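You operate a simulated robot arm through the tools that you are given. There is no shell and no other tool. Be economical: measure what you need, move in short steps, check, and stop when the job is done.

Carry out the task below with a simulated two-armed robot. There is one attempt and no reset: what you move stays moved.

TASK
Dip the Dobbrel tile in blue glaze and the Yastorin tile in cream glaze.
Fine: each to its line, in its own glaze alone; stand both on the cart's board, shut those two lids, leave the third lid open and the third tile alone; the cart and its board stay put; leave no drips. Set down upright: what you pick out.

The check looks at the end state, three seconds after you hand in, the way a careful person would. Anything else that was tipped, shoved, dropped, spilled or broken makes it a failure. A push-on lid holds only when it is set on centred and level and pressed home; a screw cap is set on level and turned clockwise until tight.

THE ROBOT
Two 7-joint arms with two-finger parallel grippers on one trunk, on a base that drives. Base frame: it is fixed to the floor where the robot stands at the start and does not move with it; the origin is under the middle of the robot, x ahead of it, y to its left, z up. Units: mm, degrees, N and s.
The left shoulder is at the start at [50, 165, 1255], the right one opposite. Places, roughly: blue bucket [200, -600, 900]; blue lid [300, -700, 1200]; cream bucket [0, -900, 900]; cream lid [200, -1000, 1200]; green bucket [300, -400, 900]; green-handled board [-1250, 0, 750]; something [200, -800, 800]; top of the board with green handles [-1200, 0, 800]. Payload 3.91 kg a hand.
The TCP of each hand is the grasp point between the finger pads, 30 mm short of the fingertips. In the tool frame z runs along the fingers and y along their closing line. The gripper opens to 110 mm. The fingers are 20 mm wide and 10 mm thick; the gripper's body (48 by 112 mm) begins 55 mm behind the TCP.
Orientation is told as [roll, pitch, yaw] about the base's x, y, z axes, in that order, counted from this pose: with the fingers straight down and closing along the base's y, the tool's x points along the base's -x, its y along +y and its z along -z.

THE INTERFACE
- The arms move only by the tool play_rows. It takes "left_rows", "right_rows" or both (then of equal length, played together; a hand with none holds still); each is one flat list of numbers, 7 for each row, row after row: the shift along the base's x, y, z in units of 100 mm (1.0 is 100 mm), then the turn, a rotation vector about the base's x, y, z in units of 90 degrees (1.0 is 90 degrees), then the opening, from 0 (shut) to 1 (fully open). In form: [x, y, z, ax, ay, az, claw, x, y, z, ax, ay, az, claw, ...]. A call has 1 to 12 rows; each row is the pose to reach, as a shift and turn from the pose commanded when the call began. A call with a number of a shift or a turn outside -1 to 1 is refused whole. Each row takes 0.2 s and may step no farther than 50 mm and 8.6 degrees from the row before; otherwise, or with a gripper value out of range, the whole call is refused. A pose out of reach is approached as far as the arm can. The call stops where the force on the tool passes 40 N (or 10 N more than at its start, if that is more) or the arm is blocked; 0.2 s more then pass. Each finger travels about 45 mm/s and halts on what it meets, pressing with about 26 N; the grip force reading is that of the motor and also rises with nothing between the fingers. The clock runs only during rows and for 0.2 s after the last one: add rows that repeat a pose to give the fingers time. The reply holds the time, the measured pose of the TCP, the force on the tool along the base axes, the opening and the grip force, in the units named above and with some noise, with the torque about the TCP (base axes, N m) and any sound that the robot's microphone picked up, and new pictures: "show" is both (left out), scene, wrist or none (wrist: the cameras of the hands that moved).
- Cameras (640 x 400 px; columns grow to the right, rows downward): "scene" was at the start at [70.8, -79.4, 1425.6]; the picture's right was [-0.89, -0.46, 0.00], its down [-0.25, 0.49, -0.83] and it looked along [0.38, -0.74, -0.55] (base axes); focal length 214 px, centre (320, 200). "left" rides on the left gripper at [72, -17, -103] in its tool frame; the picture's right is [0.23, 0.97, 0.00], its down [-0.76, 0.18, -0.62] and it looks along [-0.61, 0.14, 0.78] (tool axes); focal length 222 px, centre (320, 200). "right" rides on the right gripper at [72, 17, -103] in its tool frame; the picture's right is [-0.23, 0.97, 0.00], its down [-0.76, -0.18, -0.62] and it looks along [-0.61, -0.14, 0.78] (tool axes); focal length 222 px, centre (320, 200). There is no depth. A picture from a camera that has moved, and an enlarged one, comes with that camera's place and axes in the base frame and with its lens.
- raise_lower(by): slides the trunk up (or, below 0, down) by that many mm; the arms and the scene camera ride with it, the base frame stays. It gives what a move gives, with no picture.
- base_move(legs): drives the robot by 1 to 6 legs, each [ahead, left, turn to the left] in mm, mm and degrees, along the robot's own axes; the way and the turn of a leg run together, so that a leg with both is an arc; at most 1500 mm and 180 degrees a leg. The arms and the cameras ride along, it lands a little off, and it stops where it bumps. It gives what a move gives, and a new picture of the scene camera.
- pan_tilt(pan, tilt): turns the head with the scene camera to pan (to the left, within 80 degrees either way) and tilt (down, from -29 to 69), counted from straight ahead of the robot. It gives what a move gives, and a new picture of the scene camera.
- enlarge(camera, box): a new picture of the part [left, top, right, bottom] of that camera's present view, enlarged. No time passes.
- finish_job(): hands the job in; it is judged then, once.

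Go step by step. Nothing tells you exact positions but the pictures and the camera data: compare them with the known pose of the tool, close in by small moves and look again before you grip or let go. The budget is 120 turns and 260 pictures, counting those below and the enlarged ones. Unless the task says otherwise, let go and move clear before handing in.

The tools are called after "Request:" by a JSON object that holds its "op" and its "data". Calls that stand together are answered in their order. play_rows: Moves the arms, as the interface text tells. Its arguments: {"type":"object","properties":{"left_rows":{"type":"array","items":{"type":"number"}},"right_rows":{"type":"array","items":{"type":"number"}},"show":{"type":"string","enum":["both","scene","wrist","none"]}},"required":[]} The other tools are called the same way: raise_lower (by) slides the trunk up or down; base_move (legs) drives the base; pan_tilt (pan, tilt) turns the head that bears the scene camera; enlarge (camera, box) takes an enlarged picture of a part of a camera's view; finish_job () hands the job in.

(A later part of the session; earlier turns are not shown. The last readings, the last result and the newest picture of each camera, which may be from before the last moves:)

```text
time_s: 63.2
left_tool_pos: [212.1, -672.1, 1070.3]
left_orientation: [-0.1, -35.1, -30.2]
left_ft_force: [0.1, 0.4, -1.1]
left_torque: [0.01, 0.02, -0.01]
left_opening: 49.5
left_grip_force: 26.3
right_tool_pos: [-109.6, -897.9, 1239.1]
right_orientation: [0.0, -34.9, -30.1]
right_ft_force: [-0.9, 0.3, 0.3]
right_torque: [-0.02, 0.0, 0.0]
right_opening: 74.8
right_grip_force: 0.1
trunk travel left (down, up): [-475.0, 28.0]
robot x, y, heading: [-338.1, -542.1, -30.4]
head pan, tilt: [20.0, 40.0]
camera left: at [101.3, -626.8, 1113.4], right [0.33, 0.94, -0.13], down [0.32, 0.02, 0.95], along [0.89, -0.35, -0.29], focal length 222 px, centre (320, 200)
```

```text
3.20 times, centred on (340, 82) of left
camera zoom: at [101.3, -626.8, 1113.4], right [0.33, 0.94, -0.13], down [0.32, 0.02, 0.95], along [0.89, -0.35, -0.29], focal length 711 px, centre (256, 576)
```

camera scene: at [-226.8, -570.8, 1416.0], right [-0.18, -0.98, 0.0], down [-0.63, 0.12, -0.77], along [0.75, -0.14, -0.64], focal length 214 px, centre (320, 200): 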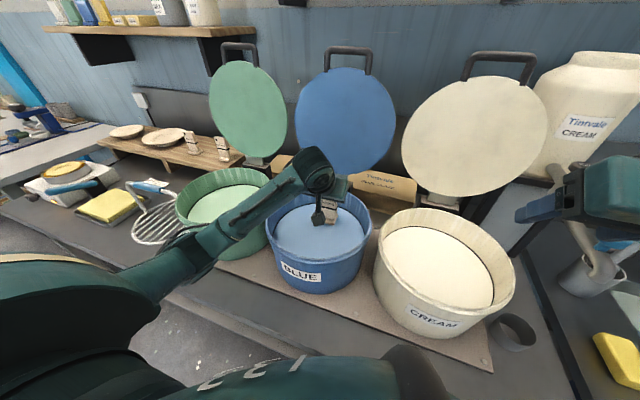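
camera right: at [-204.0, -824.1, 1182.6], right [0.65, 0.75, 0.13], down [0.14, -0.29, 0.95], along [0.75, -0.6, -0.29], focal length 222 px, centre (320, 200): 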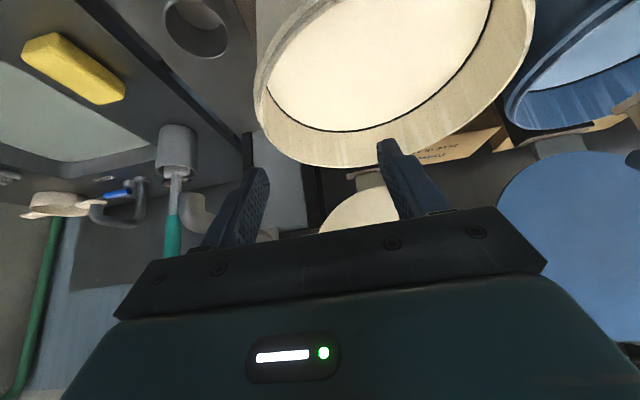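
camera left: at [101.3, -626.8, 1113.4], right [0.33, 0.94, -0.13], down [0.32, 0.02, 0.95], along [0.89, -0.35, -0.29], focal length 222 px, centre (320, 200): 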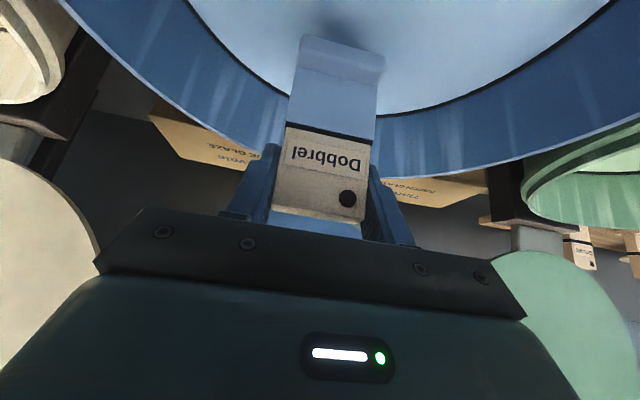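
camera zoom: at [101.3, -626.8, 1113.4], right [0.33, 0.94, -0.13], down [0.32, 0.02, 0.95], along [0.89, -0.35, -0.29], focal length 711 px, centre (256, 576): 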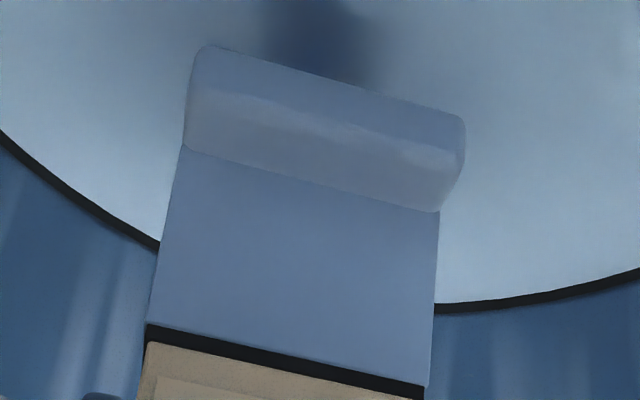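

The tile is glazed neatly to its line. Holding it over the bucket to drain.

Request:
{"op": "play_rows", "data": {"left_rows": [0, 0, 0, 0, 0, 0, 0.3, 0, 0, 0, 0, 0, 0, 0.3, 0, 0, 0, 0, 0, 0, 0.3, 0, 0, 0, 0, 0, 0, 0.3, 0, 0, 0, 0, 0, 0, 0.3, 0, 0, 0, 0, 0, 0, 0.3, 0, 0, 0, 0, 0, 0, 0.3, 0, 0, 0, 0, 0, 0, 0.3, 0, 0, 0, 0, 0, 0, 0.3, 0, 0, 0, 0, 0, 0, 0.3, 0, 0, 0, 0, 0, 0, 0.3, 0, 0, 0, 0, 0, 0, 0.3], "show": "none"}}

Request:
{"op": "play_rows", "data": {"left_rows": [0, 0, 0, 0, 0, 0, 0.3, 0, 0, 0, 0, 0, 0, 0.3, 0, 0, 0, 0, 0, 0, 0.3, 0, 0, 0, 0, 0, 0, 0.3, 0, 0, 0, 0, 0, 0, 0.3, 0, 0, 0, 0, 0, 0, 0.3, 0, 0, 0, 0, 0, 0, 0.3, 0, 0, 0, 0, 0, 0, 0.3, 0, 0, 0, 0, 0, 0, 0.3, 0, 0, 0, 0, 0, 0, 0.3, 0, 0, 0, 0, 0, 0, 0.3, 0, 0, 0, 0, 0, 0, 0.3], "show": "none"}}

Request:
{"op": "enlarge", "data": {"camera": "scene", "box": [260, 150, 400, 238]}}

Request:
{"op": "enlarge", "data": {"camera": "left", "box": [240, 20, 440, 145]}}

```text
time_s: 65.8
left_tool_pos: [212.7, -672.9, 1071.4]
left_orientation: [-0.1, -35.2, -30.2]
left_ft_force: [0.0, -0.1, -0.7]
left_torque: [0.0, -0.03, -0.02]
left_opening: 49.5
left_grip_force: 25.6
right_tool_pos: [-109.2, -898.0, 1239.7]
right_orientation: [0.1, -34.9, -30.1]
right_ft_force: [0.1, 0.1, 0.4]
right_torque: [0.03, -0.01, 0.0]
right_opening: 74.8
right_grip_force: 0.0
trunk travel left (down, up): [-475.0, 28.0]
robot x, y, heading: [-341.7, -541.2, -30.0]
head pan, tilt: [20.0, 40.0]
```

```text
time_s: 68.4
left_tool_pos: [212.7, -672.2, 1070.6]
left_orientation: [-0.1, -35.0, -30.2]
left_ft_force: [0.1, -0.5, -1.4]
left_torque: [-0.02, -0.01, -0.02]
left_opening: 49.2
left_grip_force: 26.0
right_tool_pos: [-109.6, -897.7, 1239.8]
right_orientation: [0.1, -35.0, -30.1]
right_ft_force: [-0.2, -0.7, -0.6]
right_torque: [0.02, -0.04, -0.01]
right_opening: 74.5
right_grip_force: 0.0
trunk travel left (down, up): [-475.0, 28.0]
robot x, y, heading: [-335.6, -538.3, -30.4]
head pan, tilt: [20.0, 40.0]
```

```text
4.55 times, centred on (330, 194) of scene
camera zoom: at [-226.6, -570.7, 1416.0], right [-0.18, -0.98, 0.0], down [-0.63, 0.12, -0.77], along [0.75, -0.14, -0.64], focal length 975 px, centre (274, 227)
```

zoom: 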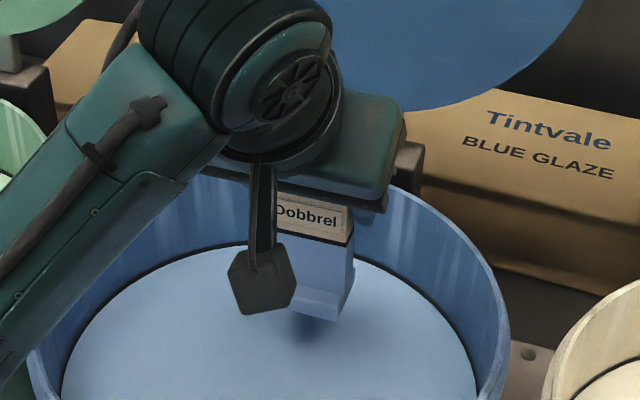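

```text
3.20 times, centred on (340, 82) of left
camera zoom: at [101.3, -626.8, 1113.2], right [0.33, 0.94, -0.13], down [0.32, 0.02, 0.95], along [0.89, -0.35, -0.29], focal length 711 px, centre (256, 576)
```

zoom: 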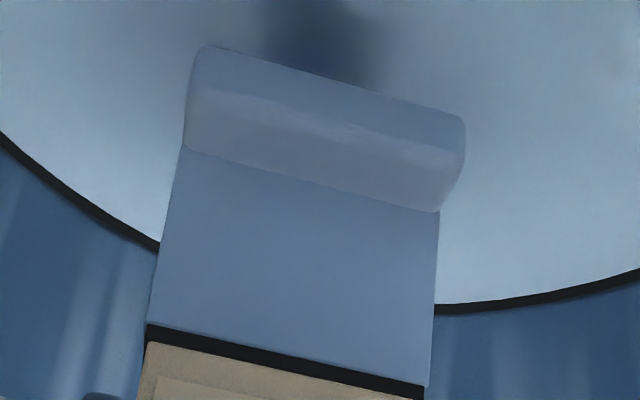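

No drips forming. Draining a bit longer, then I'll lift and back away from the counter.

Request:
{"op": "play_rows", "data": {"left_rows": [0, 0, 0, 0, 0, 0, 0.3, 0, 0, 0, 0, 0, 0, 0.3, 0, 0, 0, 0, 0, 0, 0.3, 0, 0, 0, 0, 0, 0, 0.3, 0, 0, 0, 0, 0, 0, 0.3, 0, 0, 0, 0, 0, 0, 0.3, 0, 0, 0, 0, 0, 0, 0.3, 0, 0, 0, 0, 0, 0, 0.3, 0, 0, 0, 0, 0, 0, 0.3, 0, 0, 0, 0, 0, 0, 0.3, 0, 0, 0, 0, 0, 0, 0.3, 0, 0, 0, 0, 0, 0, 0.3], "show": "none"}}

Request:
{"op": "play_rows", "data": {"left_rows": [0, 0, 0, 0, 0, 0, 0.3, 0, 0, 0, 0, 0, 0, 0.3, 0, 0, 0, 0, 0, 0, 0.3, 0, 0, 0, 0, 0, 0, 0.3, 0, 0, 0, 0, 0, 0, 0.3, 0, 0, 0, 0, 0, 0, 0.3, 0, 0, 0, 0, 0, 0, 0.3, 0, 0, 0, 0, 0, 0, 0.3, 0, 0, 0.2, 0, 0, 0, 0.3, 0, 0, 0.4, 0, 0, 0, 0.3, 0, 0, 0.6, 0, 0, 0, 0.3, 0, 0, 0.8, 0, 0, 0, 0.3], "show": "wrist"}}

Request:
{"op": "base_move", "data": {"legs": [[-450, 0, 0]]}}

```text
time_s: 71.0
left_tool_pos: [212.5, -672.5, 1070.8]
left_orientation: [-0.1, -35.1, -30.2]
left_ft_force: [0.2, -0.4, -1.3]
left_torque: [-0.03, -0.01, 0.0]
left_opening: 49.6
left_grip_force: 25.8
right_tool_pos: [-108.7, -897.9, 1240.6]
right_orientation: [0.1, -35.0, -30.3]
right_ft_force: [-0.1, -0.5, 0.5]
right_torque: [-0.03, -0.01, 0.0]
right_opening: 74.8
right_grip_force: 0.1
trunk travel left (down, up): [-475.0, 28.0]
robot x, y, heading: [-336.7, -540.1, -30.2]
head pan, tilt: [20.0, 40.0]
```

```text
time_s: 73.6
left_tool_pos: [211.7, -674.1, 1149.1]
left_orientation: [-0.1, -34.9, -30.1]
left_ft_force: [0.1, 1.0, -1.2]
left_torque: [0.01, 0.03, 0.02]
left_opening: 49.6
left_grip_force: 26.0
right_tool_pos: [-109.8, -897.9, 1238.8]
right_orientation: [0.0, -34.9, -30.2]
right_ft_force: [0.3, 1.0, 0.0]
right_torque: [0.01, -0.01, -0.02]
right_opening: 74.8
right_grip_force: 0.1
trunk travel left (down, up): [-475.0, 28.0]
robot x, y, heading: [-333.5, -543.0, -30.3]
head pan, tilt: [20.0, 40.0]
camera left: at [100.5, -627.7, 1193.1], right [0.33, 0.94, -0.13], down [0.32, 0.02, 0.95], along [0.89, -0.35, -0.29], focal length 222 px, centre (320, 200)
```

left: 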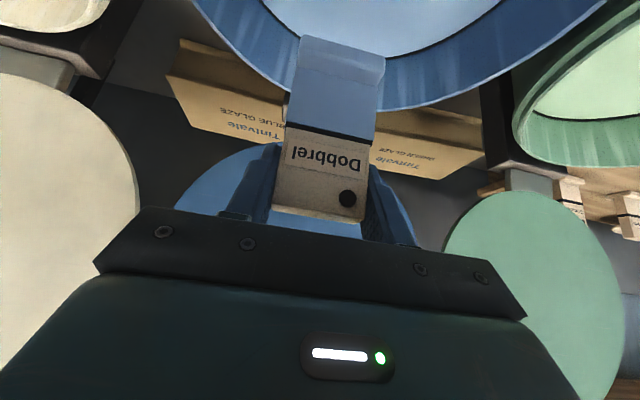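

```text
time_s: 76.3
left_tool_pos: [-180.7, -441.0, 1150.4]
left_orientation: [-0.1, -35.0, -29.6]
left_ft_force: [-0.1, -0.1, -0.6]
left_torque: [0.0, -0.01, 0.01]
left_opening: 49.5
left_grip_force: 26.0
right_tool_pos: [-501.0, -666.5, 1240.5]
right_orientation: [0.2, -34.9, -29.7]
right_ft_force: [0.5, -0.2, -0.1]
right_torque: [-0.02, -0.02, 0.02]
right_opening: 74.5
right_grip_force: 0.1
trunk travel left (down, up): [-475.0, 28.0]
robot x, y, heading: [-733.4, -312.9, -29.9]
head pan, tilt: [20.0, 40.0]
camera scene: at [-620.3, -341.5, 1416.0], right [-0.17, -0.99, 0.0], down [-0.63, 0.11, -0.77], along [0.75, -0.13, -0.64], focal length 214 px, centre (320, 200)
```

scene: 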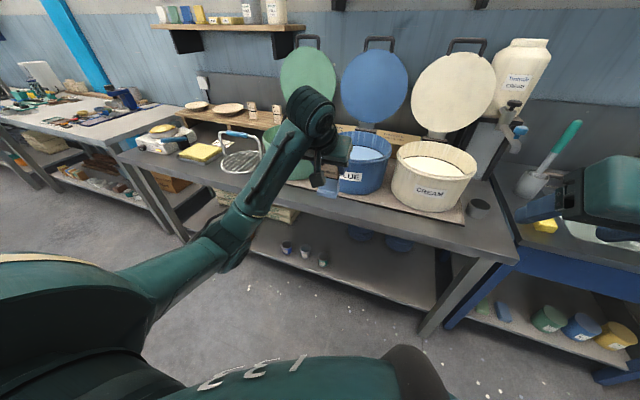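

Clear of the counter. Now turning left toward the cart behind me, in two parts with a look between.

Request:
{"op": "base_move", "data": {"legs": [[0, 0, 100]]}}

Request:
{"op": "pan_tilt", "data": {"pan": 60, "tilt": 35}}

```text
time_s: 81.0
left_tool_pos: [-707.8, 252.1, 1150.5]
left_orientation: [0.0, -34.9, 71.3]
left_ft_force: [-0.2, 0.8, -0.1]
left_torque: [-0.01, -0.01, 0.02]
left_opening: 49.9
left_grip_force: 26.2
right_tool_pos: [-424.5, -19.7, 1239.2]
right_orientation: [0.1, -34.9, 71.2]
right_ft_force: [-0.9, 0.1, -0.5]
right_torque: [0.02, 0.01, -0.06]
right_opening: 74.7
right_grip_force: 0.0
trunk travel left (down, up): [-475.0, 28.0]
robot x, y, heading: [-731.6, -311.2, 70.8]
head pan, tilt: [20.0, 40.0]
camera scene: at [-721.2, -199.7, 1416.0], right [1.0, 0.02, 0.0], down [0.01, -0.64, -0.77], along [-0.01, 0.77, -0.64], focal length 214 px, centre (320, 200)
```

scene: 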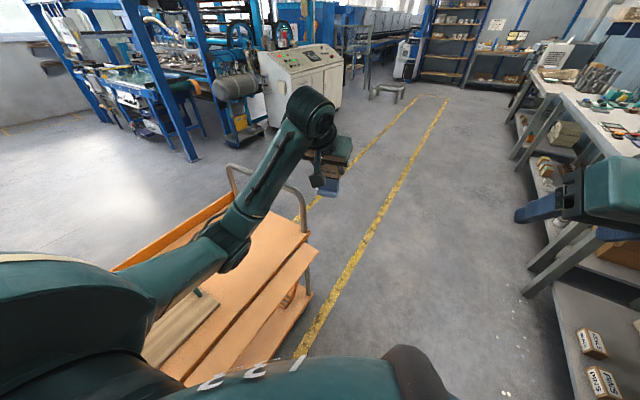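

```text
time_s: 82.0
left_tool_pos: [-707.3, 251.1, 1150.4]
left_orientation: [-0.1, -35.0, 71.1]
left_ft_force: [-0.2, -0.5, -2.0]
left_torque: [0.02, 0.0, -0.01]
left_opening: 49.3
left_grip_force: 25.7
right_tool_pos: [-424.0, -19.0, 1238.9]
right_orientation: [0.1, -34.9, 71.2]
right_ft_force: [-0.4, 0.5, 0.2]
right_torque: [-0.01, 0.02, 0.01]
right_opening: 74.6
right_grip_force: 0.2
trunk travel left (down, up): [-475.0, 28.0]
robot x, y, heading: [-729.2, -313.3, 70.8]
head pan, tilt: [60.0, 35.0]
camera scene: at [-777.3, -218.2, 1423.5], right [0.76, 0.66, 0.0], down [0.38, -0.43, -0.82], along [-0.54, 0.62, -0.57], focal length 214 px, centre (320, 200)
```

scene: 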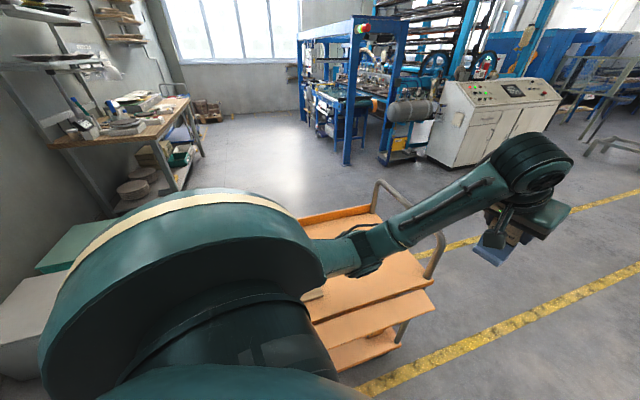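

The cart with its board is to my left-front, parallel to the counter, with a push handle at its far end. I'll raise the held tile and finish the turn to face it.

Request:
{"op": "play_rows", "data": {"left_rows": [0, 0, 0.3, 0, 0, 0, 0.3, 0, 0, 0.6, 0, 0, 0, 0.3, 0, 0, 0.8, 0, 0, 0, 0.3, 0, 0, 0.8, 0, 0, 0, 0.3], "show": "none"}}

Request:
{"op": "pan_tilt", "data": {"pan": 0, "tilt": 45}}

Request:
{"op": "base_move", "data": {"legs": [[0, 0, 78]]}}

```text
time_s: 83.0
left_tool_pos: [-706.7, 252.8, 1229.3]
left_orientation: [-0.2, -35.1, 71.2]
left_ft_force: [-0.7, 0.0, -1.3]
left_torque: [0.01, -0.04, -0.01]
left_opening: 49.7
left_grip_force: 26.5
right_tool_pos: [-425.2, -19.0, 1238.4]
right_orientation: [0.1, -34.9, 71.2]
right_ft_force: [0.1, 0.0, 0.4]
right_torque: [-0.03, -0.01, 0.01]
right_opening: 74.8
right_grip_force: 0.0
trunk travel left (down, up): [-475.0, 28.0]
robot x, y, heading: [-730.7, -308.4, 71.2]
head pan, tilt: [60.0, 35.0]
```

```text
time_s: 84.3
left_tool_pos: [-706.0, 252.2, 1229.2]
left_orientation: [-0.2, -35.0, 71.2]
left_ft_force: [-0.4, -0.2, -1.8]
left_torque: [0.0, 0.0, 0.0]
left_opening: 49.8
left_grip_force: 26.0
right_tool_pos: [-424.5, -19.3, 1239.0]
right_orientation: [0.1, -34.9, 71.0]
right_ft_force: [0.5, -0.2, -0.7]
right_torque: [0.01, -0.02, -0.01]
right_opening: 74.8
right_grip_force: 0.1
trunk travel left (down, up): [-475.0, 28.0]
robot x, y, heading: [-730.7, -312.7, 70.9]
head pan, tilt: [0.0, 45.0]
camera scene: at [-693.2, -207.8, 1408.7], right [0.95, -0.32, 0.0], down [-0.23, -0.67, -0.71], along [0.23, 0.67, -0.71], focal length 214 px, centre (320, 200)
```

scene: 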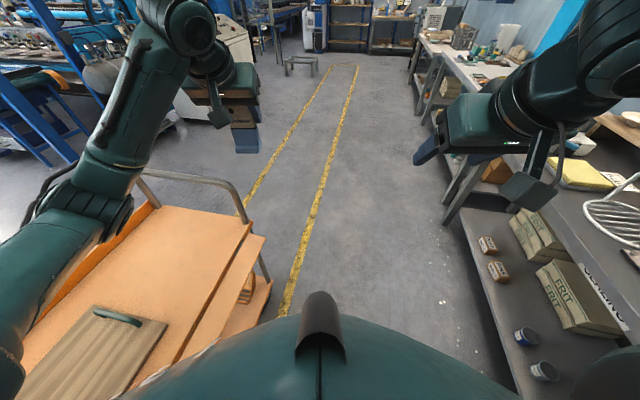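

```text
time_s: 88.2
left_tool_pos: [-1282.6, -193.9, 1229.1]
left_orientation: [0.0, -34.9, 151.5]
left_ft_force: [0.4, 0.1, -0.9]
left_torque: [0.01, 0.01, 0.0]
left_opening: 49.5
left_grip_force: 26.0
right_tool_pos: [-967.7, 38.3, 1238.8]
right_orientation: [0.1, -34.8, 151.5]
right_ft_force: [-0.4, 0.7, 0.5]
right_torque: [0.0, -0.01, 0.03]
right_opening: 74.7
right_grip_force: 0.1
trunk travel left (down, up): [-475.0, 28.0]
robot x, y, heading: [-731.6, -309.4, 151.1]
head pan, tilt: [0.0, 45.0]
camera scene: at [-826.4, -259.6, 1408.7], right [0.48, 0.88, 0.0], down [0.62, -0.34, -0.71], along [-0.62, 0.34, -0.71], focal length 214 px, centre (320, 200)
```

scene: 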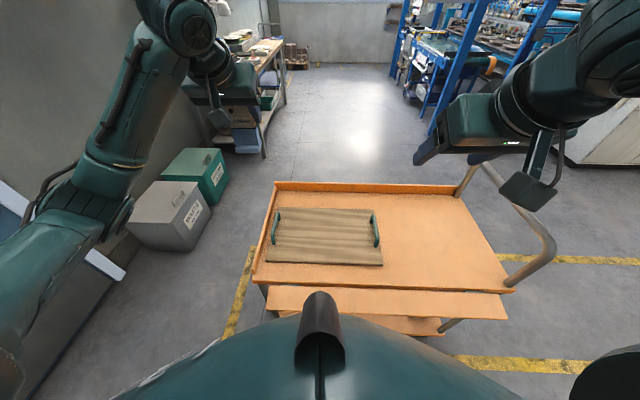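

The green-handled board lies straight ahead on the cart (centre about 543 mm ahead, board top z≈790). I'll bring the tile in over the board's left half and lower the trunk 200 mm.

Request:
{"op": "play_rows", "data": {"left_rows": [0.15, 0.27, 0, 0, 0, 0, 0.3, 0.3, 0.54, 0, 0, 0, 0, 0.3, 0.43, 0.78, 0, 0, 0, 0, 0.3, 0.43, 0.78, 0, 0, 0, 0, 0.3], "show": "none"}}

Request:
{"op": "raise_lower", "data": {"by": -200}}

Request:
{"op": "play_rows", "data": {"left_rows": [0, 0, 0, 0, 0, 0, 0.3], "show": "both"}}

```text
time_s: 89.2
left_tool_pos: [-1239.4, -116.8, 1229.9]
left_orientation: [-0.1, -35.0, 151.7]
left_ft_force: [0.5, 0.3, -1.5]
left_torque: [0.02, -0.03, -0.01]
left_opening: 49.7
left_grip_force: 26.0
right_tool_pos: [-968.4, 38.2, 1238.9]
right_orientation: [0.2, -34.8, 151.5]
right_ft_force: [0.7, -0.6, 0.2]
right_torque: [-0.02, 0.0, 0.0]
right_opening: 74.8
right_grip_force: 0.0
trunk travel left (down, up): [-475.0, 28.0]
robot x, y, heading: [-730.7, -314.3, 151.4]
head pan, tilt: [0.0, 45.0]
```

```text
time_s: 91.4
left_tool_pos: [-1238.7, -115.7, 1030.9]
left_orientation: [-0.1, -34.9, 151.5]
left_ft_force: [0.3, -1.0, -1.5]
left_torque: [0.03, -0.01, 0.04]
left_opening: 49.6
left_grip_force: 25.8
right_tool_pos: [-968.5, 37.7, 1039.3]
right_orientation: [0.1, -34.9, 151.4]
right_ft_force: [0.5, -0.3, -0.8]
right_torque: [0.05, -0.01, 0.02]
right_opening: 74.9
right_grip_force: 0.1
trunk travel left (down, up): [-275.0, 228.0]
robot x, y, heading: [-731.3, -313.8, 151.5]
head pan, tilt: [0.0, 45.0]
```

```text
time_s: 91.8
left_tool_pos: [-1238.3, -115.1, 1030.5]
left_orientation: [-0.2, -35.0, 151.5]
left_ft_force: [0.1, -0.1, -1.1]
left_torque: [0.01, 0.01, 0.01]
left_opening: 49.6
left_grip_force: 26.0
right_tool_pos: [-967.5, 37.7, 1039.3]
right_orientation: [0.0, -35.0, 151.4]
right_ft_force: [-0.5, 0.8, 0.3]
right_torque: [0.03, 0.01, 0.0]
right_opening: 74.8
right_grip_force: 0.0
trunk travel left (down, up): [-275.0, 228.0]
robot x, y, heading: [-727.3, -308.9, 151.5]
head pan, tilt: [0.0, 45.0]
camera scene: at [-826.3, -259.5, 1208.7], right [0.48, 0.88, 0.0], down [0.62, -0.34, -0.71], along [-0.62, 0.34, -0.71], focal length 214 px, centre (320, 200)
camera left: at [-1126.9, -157.2, 1073.0], right [-0.3, -0.94, -0.13], down [-0.32, -0.03, 0.95], along [-0.9, 0.33, -0.29], focal length 222 px, centre (320, 200)
```

scene: 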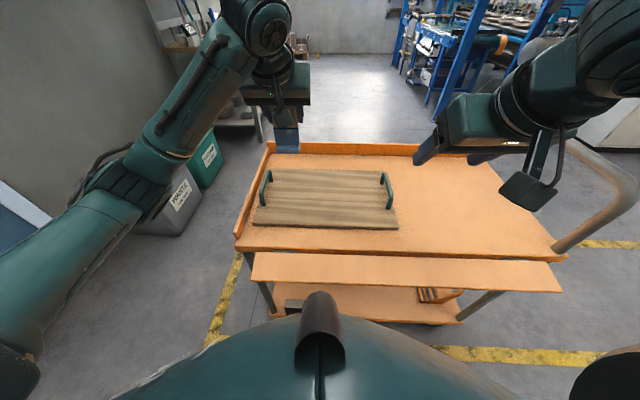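
left: 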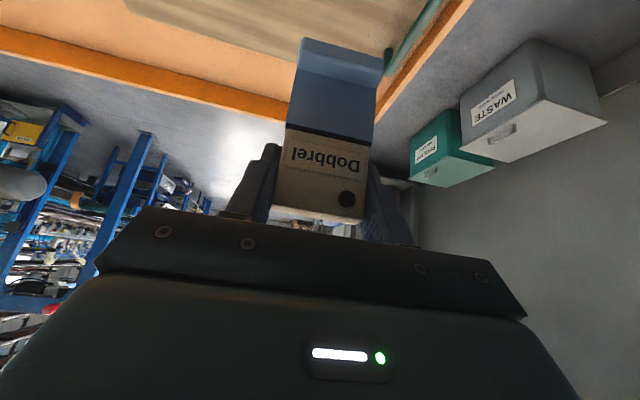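

The tile hangs over the left-middle of the board. Lowering in steps to near contact.

Request:
{"op": "play_rows", "data": {"left_rows": [0, 0, -0.3, 0, 0, 0, 0.3, 0, 0, -0.6, 0, 0, 0, 0.3, 0, 0, -0.9, 0, 0, 0, 0.3, 0, 0, -1, 0, 0, 0, 0.3, 0, 0, -1, 0, 0, 0, 0.3], "show": "both"}}

Request:
{"op": "enlarge", "data": {"camera": "scene", "box": [230, 130, 400, 236]}}

```text
time_s: 93.0
left_tool_pos: [-1239.3, -117.3, 930.3]
left_orientation: [-0.2, -35.1, 151.6]
left_ft_force: [0.9, 0.2, -0.5]
left_torque: [0.0, 0.03, -0.02]
left_opening: 49.6
left_grip_force: 26.1
right_tool_pos: [-967.3, 37.6, 1038.7]
right_orientation: [0.1, -34.8, 151.5]
right_ft_force: [-0.3, 0.6, 0.0]
right_torque: [0.01, -0.01, 0.01]
right_opening: 74.5
right_grip_force: 0.1
trunk travel left (down, up): [-275.0, 228.0]
robot x, y, heading: [-727.3, -311.0, 151.4]
head pan, tilt: [0.0, 45.0]
camera scene: at [-826.3, -259.5, 1208.7], right [0.48, 0.88, 0.0], down [0.62, -0.34, -0.71], along [-0.62, 0.34, -0.71], focal length 214 px, centre (320, 200)
camera left: at [-1126.6, -159.3, 972.7], right [-0.3, -0.94, -0.13], down [-0.32, -0.03, 0.95], along [-0.9, 0.33, -0.29], focal length 222 px, centre (320, 200)
```

scene: 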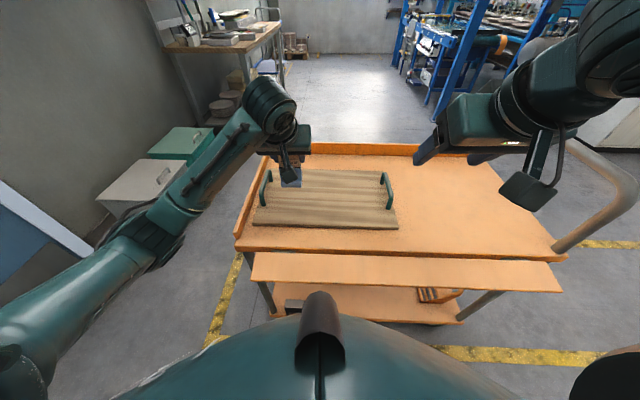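
left: 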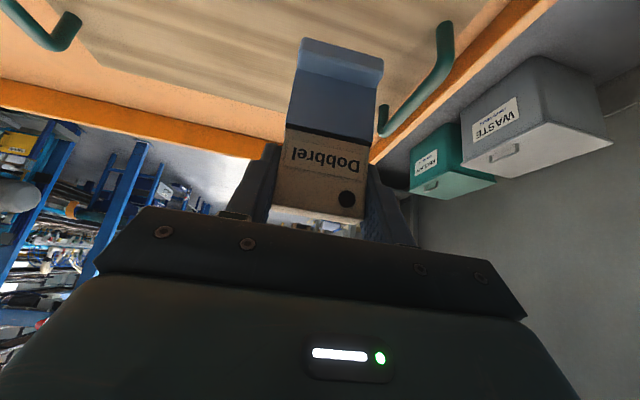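

```text
3.76 times, centred on (315, 183) of scene
camera zoom: at [-826.3, -259.5, 1208.7], right [0.48, 0.88, 0.0], down [0.62, -0.34, -0.71], along [-0.62, 0.34, -0.71], focal length 807 px, centre (339, 264)
```

zoom: 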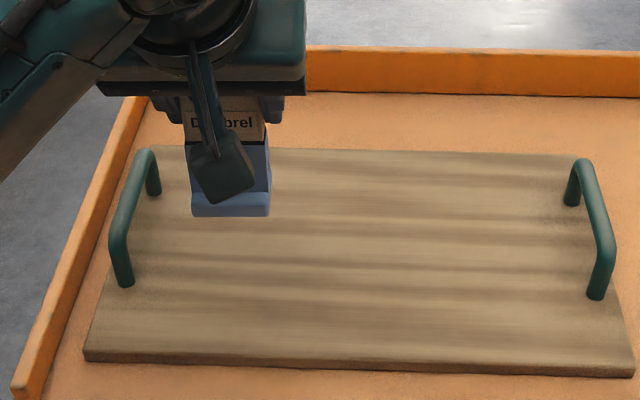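

Good placement; shifting 20 mm away from the left handle and lowering another 45 mm.

Request:
{"op": "play_rows", "data": {"left_rows": [0.1, 0.18, 0, 0, 0, 0, 0.3, 0.1, 0.18, -0.2, 0, 0, 0, 0.3, 0.1, 0.18, -0.35, 0, 0, 0, 0.3, 0.1, 0.18, -0.45, 0, 0, 0, 0.3, 0.1, 0.18, -0.45, 0, 0, 0, 0.3], "show": "wrist"}}

Request:
{"op": "enlarge", "data": {"camera": "scene", "box": [230, 130, 400, 236]}}

```text
time_s: 94.2
left_tool_pos: [-1230.0, -97.8, 884.0]
left_orientation: [-0.1, -35.1, 151.6]
left_ft_force: [0.0, 0.0, -1.1]
left_torque: [-0.03, 0.01, -0.02]
left_opening: 49.6
left_grip_force: 25.9
right_tool_pos: [-967.5, 38.5, 1039.4]
right_orientation: [0.1, -34.9, 151.5]
right_ft_force: [-0.9, -0.2, -0.3]
right_torque: [0.0, 0.01, -0.01]
right_opening: 74.8
right_grip_force: 0.0
trunk travel left (down, up): [-275.0, 228.0]
robot x, y, heading: [-728.8, -311.7, 151.6]
head pan, tilt: [0.0, 45.0]
camera left: at [-1117.0, -139.2, 926.7], right [-0.3, -0.94, -0.13], down [-0.32, -0.03, 0.95], along [-0.9, 0.33, -0.29], focal length 222 px, centre (320, 200)
```

left: 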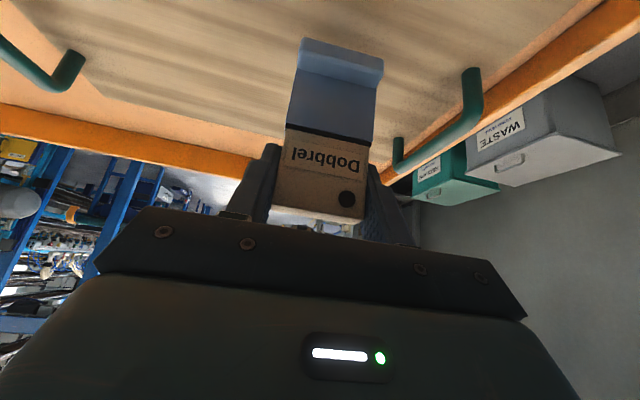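

```text
3.76 times, centred on (315, 183) of scene
camera zoom: at [-826.4, -259.5, 1208.7], right [0.48, 0.88, 0.0], down [0.62, -0.34, -0.71], along [-0.62, 0.34, -0.71], focal length 807 px, centre (339, 264)
```

zoom: 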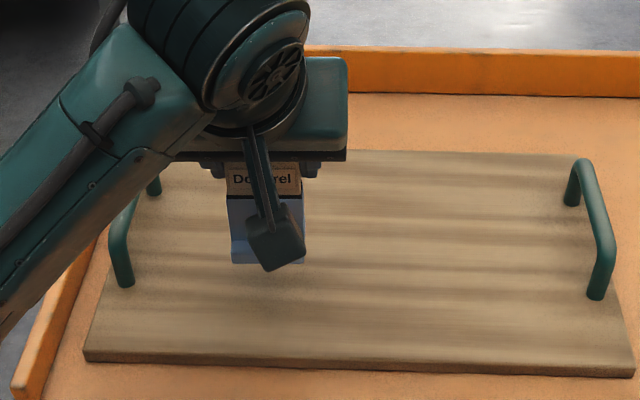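

Request:
{"op": "play_rows", "data": {"left_rows": [0, 0, -0.05, 0, 0, 0, 0.3, 0, 0, -0.1, 0, 0, 0, 0.3, 0, 0, -0.1, 0, 0, 0, 0.3], "show": "none"}}

Request:
{"op": "enlarge", "data": {"camera": "left", "box": [240, 0, 440, 125]}}

Request:
{"op": "enlarge", "data": {"camera": "scene", "box": [260, 160, 340, 210]}}

```text
time_s: 95.0
left_tool_pos: [-1228.9, -98.1, 876.2]
left_orientation: [0.0, -35.0, 151.5]
left_ft_force: [0.4, 0.3, -1.5]
left_torque: [0.03, 0.03, -0.01]
left_opening: 49.6
left_grip_force: 25.9
right_tool_pos: [-967.7, 37.6, 1038.5]
right_orientation: [0.1, -34.9, 151.5]
right_ft_force: [-0.1, 0.3, 0.1]
right_torque: [-0.01, -0.03, -0.01]
right_opening: 75.2
right_grip_force: 0.1
trunk travel left (down, up): [-275.0, 228.0]
robot x, y, heading: [-726.8, -311.7, 151.4]
head pan, tilt: [0.0, 45.0]
```

```text
3.20 times, centred on (340, 62) of left
camera zoom: at [-1116.8, -139.2, 918.0], right [-0.3, -0.94, -0.13], down [-0.32, -0.03, 0.95], along [-0.9, 0.33, -0.29], focal length 711 px, centre (256, 640)
```

zoom: 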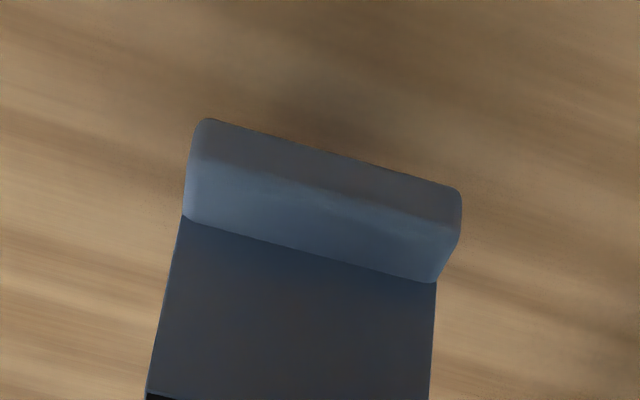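

```text
8.00 times, centred on (300, 185) of scene
camera zoom: at [-826.3, -259.5, 1208.7], right [0.48, 0.88, 0.0], down [0.62, -0.34, -0.71], along [-0.62, 0.34, -0.71], focal length 1716 px, centre (480, 320)
```

zoom: 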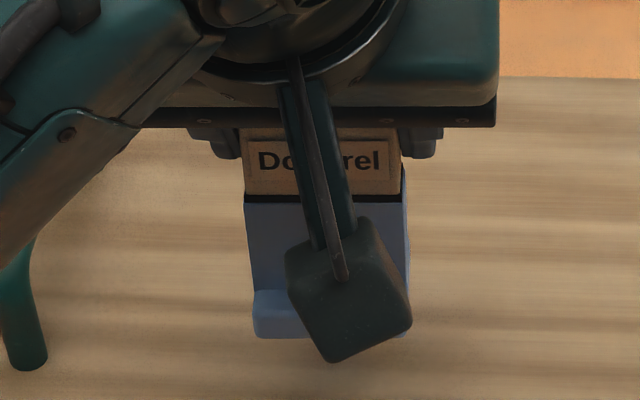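

Request:
{"op": "play_rows", "data": {"left_rows": [0, 0, -0.03, 0, 0, 0, 0.3, 0, 0, -0.06, 0, 0, 0, 0.3, 0, 0, -0.09, 0, 0, 0, 0.3, 0, 0, -0.09, 0, 0, 0, 0.3], "show": "none"}}

Request:
{"op": "enlarge", "data": {"camera": "left", "box": [240, 0, 440, 125]}}

```text
time_s: 96.0
left_tool_pos: [-1228.1, -97.1, 864.9]
left_orientation: [-0.1, -35.0, 151.5]
left_ft_force: [0.1, 0.9, -0.9]
left_torque: [-0.01, 0.01, 0.01]
left_opening: 49.3
left_grip_force: 25.4
right_tool_pos: [-967.2, 38.7, 1037.8]
right_orientation: [0.1, -35.0, 151.5]
right_ft_force: [-0.2, -0.4, 0.6]
right_torque: [-0.01, 0.01, 0.01]
right_opening: 74.8
right_grip_force: 0.1
trunk travel left (down, up): [-275.0, 228.0]
robot x, y, heading: [-732.5, -311.9, 151.5]
head pan, tilt: [0.0, 45.0]
```

```text
3.20 times, centred on (340, 62) of left
camera zoom: at [-1116.9, -139.4, 908.9], right [-0.3, -0.94, -0.13], down [-0.32, -0.03, 0.95], along [-0.9, 0.33, -0.29], focal length 711 px, centre (256, 640)
```

zoom: 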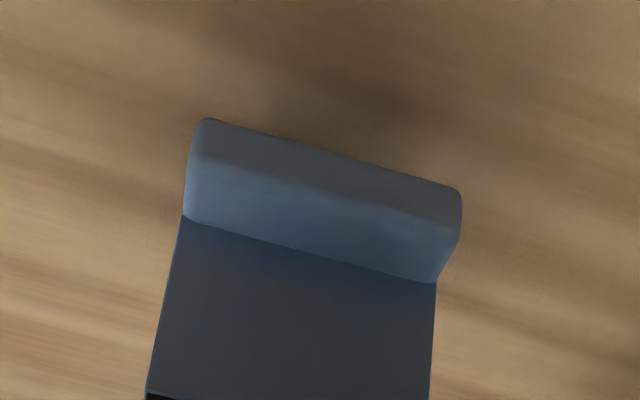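

Request:
{"op": "play_rows", "data": {"left_rows": [0, 0, -0.02, 0, 0, 0, 0.3, 0, 0, -0.04, 0, 0, 0, 0.3, 0, 0, -0.06, 0, 0, 0, 0.3, 0, 0, -0.08, 0, 0, 0, 0.3, 0, 0, -0.08, 0, 0, 0, 0.3], "show": "none"}}

Request:
{"op": "enlarge", "data": {"camera": "left", "box": [240, 0, 440, 125]}}

```text
time_s: 97.2
left_tool_pos: [-1229.2, -97.9, 858.7]
left_orientation: [0.0, -35.0, 151.6]
left_ft_force: [-0.1, -1.0, -2.0]
left_torque: [0.02, -0.01, -0.04]
left_opening: 49.8
left_grip_force: 25.8
right_tool_pos: [-967.5, 38.2, 1038.9]
right_orientation: [0.0, -34.9, 151.5]
right_ft_force: [0.1, 0.5, -1.2]
right_torque: [-0.03, 0.02, 0.02]
right_opening: 74.9
right_grip_force: 0.1
trunk travel left (down, up): [-275.0, 228.0]
robot x, y, heading: [-730.1, -311.2, 151.4]
head pan, tilt: [0.0, 45.0]
```

```text
3.20 times, centred on (340, 62) of left
camera zoom: at [-1116.8, -139.1, 900.7], right [-0.3, -0.94, -0.13], down [-0.32, -0.03, 0.95], along [-0.9, 0.33, -0.29], focal length 711 px, centre (256, 640)
```

zoom: 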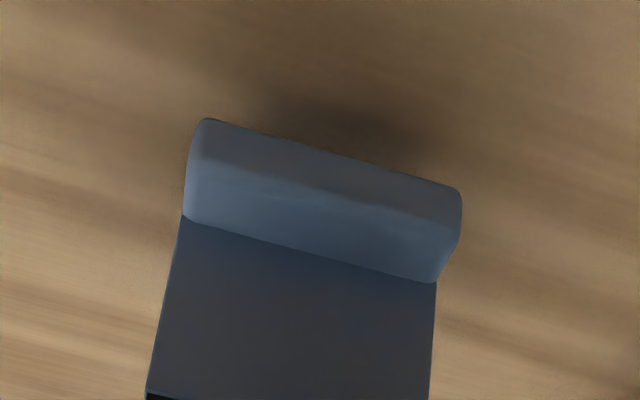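

Request:
{"op": "play_rows", "data": {"left_rows": [0, 0, -0.02, 0, 0, 0, 0.3, 0, 0, -0.04, 0, 0, 0, 0.3, 0, 0, -0.06, 0, 0, 0, 0.3, 0, 0, -0.08, 0, 0, 0, 0.3, 0, 0, -0.09, 0, 0, 0, 0.3, 0, 0, -0.1, 0, 0, 0, 0.3], "show": "none"}}

Request:
{"op": "enlarge", "data": {"camera": "left", "box": [240, 0, 440, 125]}}

```text
time_s: 98.6
left_tool_pos: [-1227.9, -97.5, 848.4]
left_orientation: [-0.1, -34.9, 151.4]
left_ft_force: [-0.6, 0.6, -0.8]
left_torque: [-0.01, 0.03, 0.0]
left_opening: 49.7
left_grip_force: 25.5
right_tool_pos: [-967.5, 37.7, 1039.1]
right_orientation: [0.1, -34.9, 151.5]
right_ft_force: [0.4, -1.2, 0.0]
right_torque: [0.0, -0.01, 0.02]
right_opening: 74.8
right_grip_force: 0.1
trunk travel left (down, up): [-275.0, 228.0]
robot x, y, heading: [-729.9, -314.8, 151.5]
head pan, tilt: [0.0, 45.0]
```

```text
3.20 times, centred on (340, 62) of left
camera zoom: at [-1117.0, -138.6, 891.0], right [-0.3, -0.94, -0.13], down [-0.32, -0.03, 0.95], along [-0.9, 0.33, -0.29], focal length 711 px, centre (256, 640)
```

zoom: 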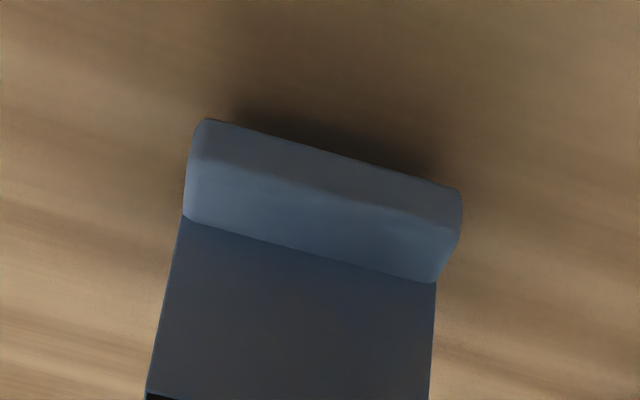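

Request:
{"op": "play_rows", "data": {"left_rows": [0, 0, -0.015, 0, 0, 0, 0.3, 0, 0, -0.03, 0, 0, 0, 0.3, 0, 0, -0.045, 0, 0, 0, 0.3, 0, 0, -0.06, 0, 0, 0, 0.3, 0, 0, -0.06, 0, 0, 0, 0.3], "show": "none"}}

Request:
{"op": "enlarge", "data": {"camera": "left", "box": [240, 0, 440, 125]}}

```text
time_s: 99.8
left_tool_pos: [-1230.2, -97.7, 842.7]
left_orientation: [-0.1, -35.0, 151.5]
left_ft_force: [0.2, 0.0, 0.3]
left_torque: [0.01, -0.01, 0.0]
left_opening: 49.4
left_grip_force: 26.1
right_tool_pos: [-968.4, 38.5, 1039.8]
right_orientation: [0.1, -34.8, 151.5]
right_ft_force: [0.7, -0.2, 0.1]
right_torque: [0.03, 0.0, 0.0]
right_opening: 74.9
right_grip_force: 0.0
trunk travel left (down, up): [-275.0, 228.0]
robot x, y, heading: [-731.4, -312.9, 151.2]
head pan, tilt: [0.0, 45.0]
```

```text
3.20 times, centred on (340, 62) of left
camera zoom: at [-1117.1, -139.0, 885.6], right [-0.3, -0.94, -0.13], down [-0.32, -0.03, 0.95], along [-0.9, 0.33, -0.29], focal length 711 px, centre (256, 640)
```

zoom: 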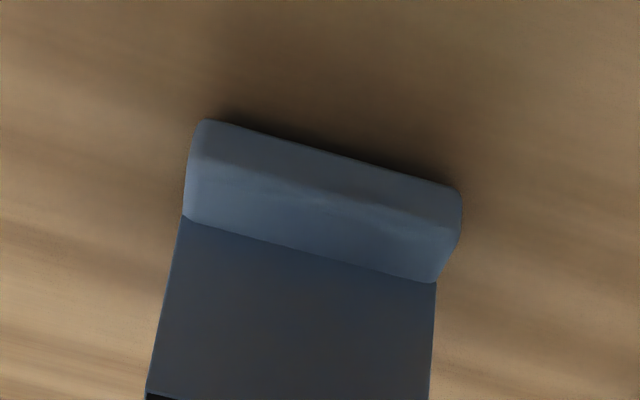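

Very close now; the last millimetres, watching the force.

Request:
{"op": "play_rows", "data": {"left_rows": [0, 0, -0.01, 0, 0, 0, 0.3, 0, 0, -0.02, 0, 0, 0, 0.3, 0, 0, -0.03, 0, 0, 0, 0.3, 0, 0, -0.03, 0, 0, 0, 0.3], "show": "none"}}

Request:
{"op": "enlarge", "data": {"camera": "left", "box": [240, 0, 440, 125]}}

```text
time_s: 100.8
left_tool_pos: [-1228.9, -97.4, 839.0]
left_orientation: [-0.1, -35.0, 151.5]
left_ft_force: [-0.3, 0.8, -0.7]
left_torque: [-0.01, 0.0, 0.04]
left_opening: 49.6
left_grip_force: 26.2
right_tool_pos: [-966.9, 37.9, 1039.2]
right_orientation: [0.1, -34.9, 151.5]
right_ft_force: [-0.1, 0.3, 0.2]
right_torque: [-0.02, -0.02, 0.0]
right_opening: 74.9
right_grip_force: 0.0
trunk travel left (down, up): [-275.0, 228.0]
robot x, y, heading: [-730.4, -309.7, 151.6]
head pan, tilt: [0.0, 45.0]
```

```text
3.20 times, centred on (340, 62) of left
camera zoom: at [-1116.7, -138.8, 882.7], right [-0.3, -0.94, -0.13], down [-0.32, -0.03, 0.95], along [-0.9, 0.33, -0.29], focal length 711 px, centre (256, 640)
```

zoom: 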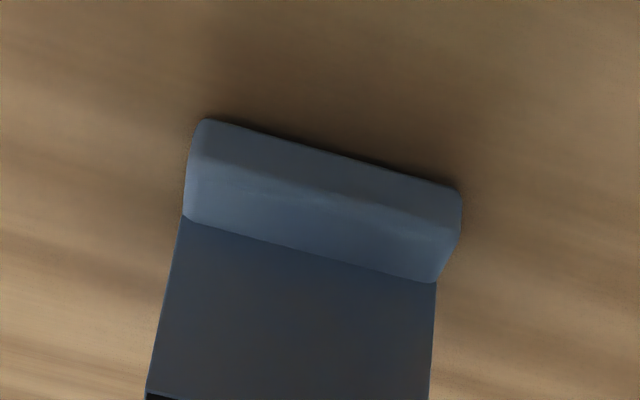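

Request:
{"op": "play_rows", "data": {"left_rows": [0, 0, -0.01, 0, 0, 0, 0.3, 0, 0, -0.02, 0, 0, 0, 0.3, 0, 0, -0.03, 0, 0, 0, 0.3, 0, 0, -0.03, 0, 0, 0, 0.3], "show": "none"}}

Request:
{"op": "enlarge", "data": {"camera": "left", "box": [240, 0, 440, 125]}}

```text
time_s: 101.8
left_tool_pos: [-1228.5, -99.1, 838.0]
left_orientation: [-0.1, -35.1, 151.5]
left_ft_force: [-1.5, 0.6, 2.8]
left_torque: [-0.06, 0.07, -0.02]
left_opening: 49.6
left_grip_force: 26.5
right_tool_pos: [-968.4, 38.0, 1039.4]
right_orientation: [0.0, -34.9, 151.6]
right_ft_force: [0.0, 0.1, 0.2]
right_torque: [-0.02, 0.01, 0.0]
right_opening: 74.8
right_grip_force: 0.0
trunk travel left (down, up): [-275.0, 228.0]
robot x, y, heading: [-727.5, -311.3, 151.4]
head pan, tilt: [0.0, 45.0]
```

```text
3.20 times, centred on (340, 62) of left
camera zoom: at [-1116.0, -139.2, 880.4], right [-0.3, -0.94, -0.13], down [-0.32, -0.03, 0.95], along [-0.9, 0.33, -0.29], focal length 711 px, centre (256, 640)
```

zoom: 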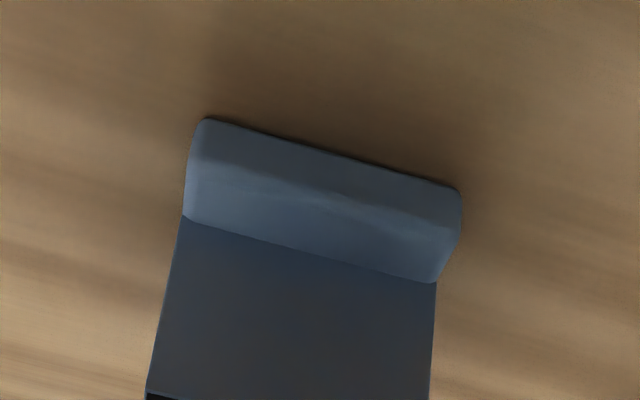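

Contact felt (about 4 N). Releasing gently, then rising straight up.

Request:
{"op": "play_rows", "data": {"left_rows": [0, 0, 0, 0, 0, 0, 0.5, 0, 0, 0, 0, 0, 0, 0.6, 0, 0, 0, 0, 0, 0, 0.66, 0, 0, 0, 0, 0, 0, 0.66], "show": "wrist"}}

Request:
{"op": "play_rows", "data": {"left_rows": [0, 0, 0.15, 0, 0, 0, 0.66, 0, 0, 0.4, 0, 0, 0, 0.66, 0, 0, 0.7, 0, 0, 0, 0.66, 0, 0, 1, 0, 0, 0, 0.66], "show": "both"}}

```text
time_s: 102.8
left_tool_pos: [-1228.9, -97.8, 837.0]
left_orientation: [0.0, -35.1, 151.5]
left_ft_force: [0.1, -1.1, -0.2]
left_torque: [-0.02, 0.0, 0.01]
left_opening: 72.7
left_grip_force: 0.0
right_tool_pos: [-967.2, 38.4, 1038.6]
right_orientation: [0.2, -34.8, 151.6]
right_ft_force: [-0.6, 0.1, 0.7]
right_torque: [0.02, -0.01, 0.01]
right_opening: 74.9
right_grip_force: 0.1
trunk travel left (down, up): [-275.0, 228.0]
robot x, y, heading: [-727.1, -312.9, 151.3]
head pan, tilt: [0.0, 45.0]
camera left: at [-1115.9, -139.1, 880.1], right [-0.3, -0.94, -0.13], down [-0.32, -0.03, 0.95], along [-0.9, 0.33, -0.29], focal length 222 px, centre (320, 200)
```

left: 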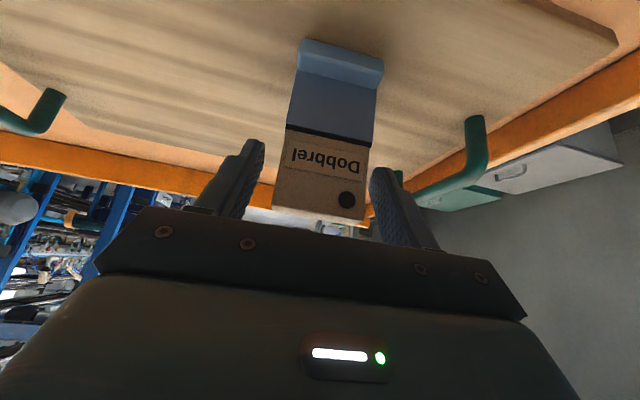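

```text
time_s: 103.8
left_tool_pos: [-1229.6, -98.3, 936.6]
left_orientation: [0.0, -35.0, 151.5]
left_ft_force: [-0.5, -0.1, -0.3]
left_torque: [0.0, 0.04, -0.01]
left_opening: 72.5
left_grip_force: 0.0
right_tool_pos: [-967.4, 37.1, 1039.4]
right_orientation: [0.2, -34.9, 151.5]
right_ft_force: [0.0, 0.6, 0.1]
right_torque: [0.04, 0.03, 0.03]
right_opening: 74.9
right_grip_force: 0.0
trunk travel left (down, up): [-275.0, 228.0]
robot x, y, heading: [-729.8, -311.8, 151.3]
head pan, tilt: [0.0, 45.0]
camera scene: at [-826.2, -259.6, 1208.7], right [0.48, 0.88, 0.0], down [0.62, -0.34, -0.71], along [-0.62, 0.34, -0.71], focal length 214 px, centre (320, 200)
camera left: at [-1117.1, -139.2, 980.4], right [-0.3, -0.94, -0.13], down [-0.32, -0.03, 0.95], along [-0.9, 0.33, -0.29], focal length 222 px, centre (320, 200)
```

scene: 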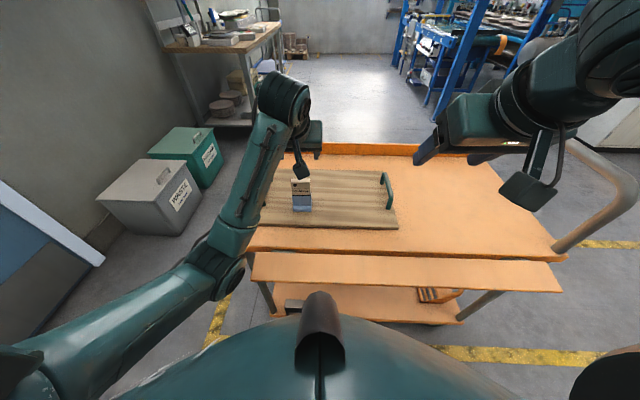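
left: 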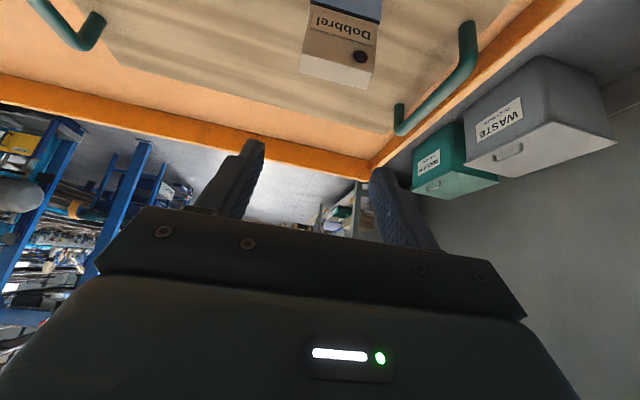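

Dobbrel stands upright on the board. Now I go back for Yastorin: raise the trunk, turn back the same way, slide along the aisle, and approach the counter.

Request:
{"op": "raise_lower", "data": {"by": 200}}

Request:
{"op": "base_move", "data": {"legs": [[0, 0, -91], [0, 0, -91]]}}

Request:
{"op": "base_move", "data": {"legs": [[0, 735, 0]]}}

```text
time_s: 105.9
left_tool_pos: [-1228.7, -97.9, 1135.9]
left_orientation: [-0.1, -35.1, 151.5]
left_ft_force: [-0.4, -0.3, -0.4]
left_torque: [0.01, 0.01, -0.01]
left_opening: 72.5
left_grip_force: 0.1
right_tool_pos: [-967.1, 37.7, 1238.6]
right_orientation: [0.0, -34.8, 151.6]
right_ft_force: [-0.1, 0.3, -0.2]
right_torque: [0.02, -0.03, 0.01]
right_opening: 74.6
right_grip_force: 0.1
trunk travel left (down, up): [-475.0, 28.0]
robot x, y, heading: [-731.4, -313.6, 151.5]
head pan, tilt: [0.0, 45.0]
```

```text
time_s: 114.1
left_tool_pos: [-246.5, -558.4, 1136.8]
left_orientation: [-0.1, -35.0, -32.2]
left_ft_force: [-0.9, 0.0, -0.9]
left_torque: [0.02, 0.02, 0.02]
left_opening: 72.7
left_grip_force: 0.1
right_tool_pos: [-516.7, -677.8, 1239.9]
right_orientation: [0.1, -34.9, -32.2]
right_ft_force: [1.0, 0.4, 0.6]
right_torque: [0.02, -0.02, 0.0]
right_opening: 75.0
right_grip_force: 0.1
trunk travel left (down, up): [-475.0, 28.0]
robot x, y, heading: [-731.9, -308.7, -32.3]
head pan, tilt: [0.0, 45.0]
camera scene: at [-635.8, -371.9, 1408.7], right [-0.54, -0.84, 0.0], down [-0.6, 0.38, -0.71], along [0.6, -0.38, -0.71], focal length 214 px, centre (320, 200)
```

scene: 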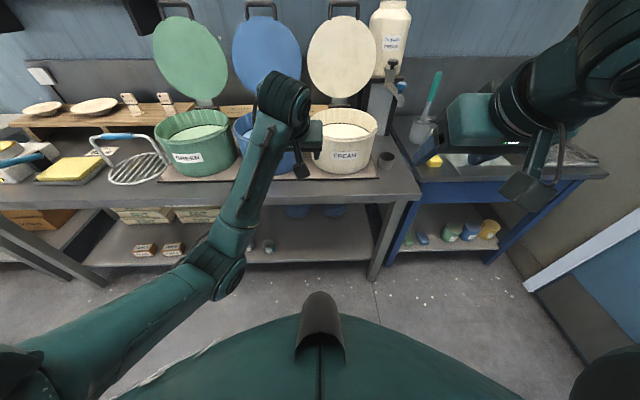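

```text
time_s: 118.2
left_tool_pos: [151.0, 71.2, 1138.1]
left_orientation: [-0.1, -35.0, -32.0]
left_ft_force: [-0.8, -0.4, 0.9]
left_torque: [-0.01, -0.05, -0.03]
left_opening: 72.3
left_grip_force: 0.0
right_tool_pos: [-118.0, -49.6, 1237.7]
right_orientation: [0.1, -34.8, -31.9]
right_ft_force: [-0.4, -0.3, -0.5]
right_torque: [0.01, 0.04, -0.04]
right_opening: 74.7
right_grip_force: 0.1
trunk travel left (down, up): [-475.0, 28.0]
robot x, y, heading: [-334.5, 317.8, -32.4]
head pan, tilt: [0.0, 45.0]
camera scene: at [-239.3, 256.9, 1408.7], right [-0.53, -0.85, 0.0], down [-0.6, 0.38, -0.71], along [0.6, -0.38, -0.71], focal length 214 px, centre (320, 200)
```

scene: 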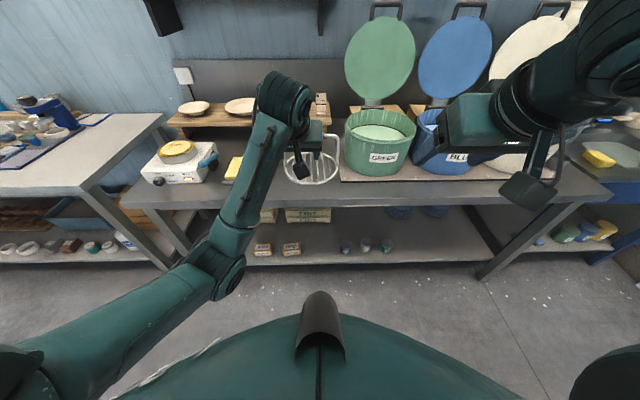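

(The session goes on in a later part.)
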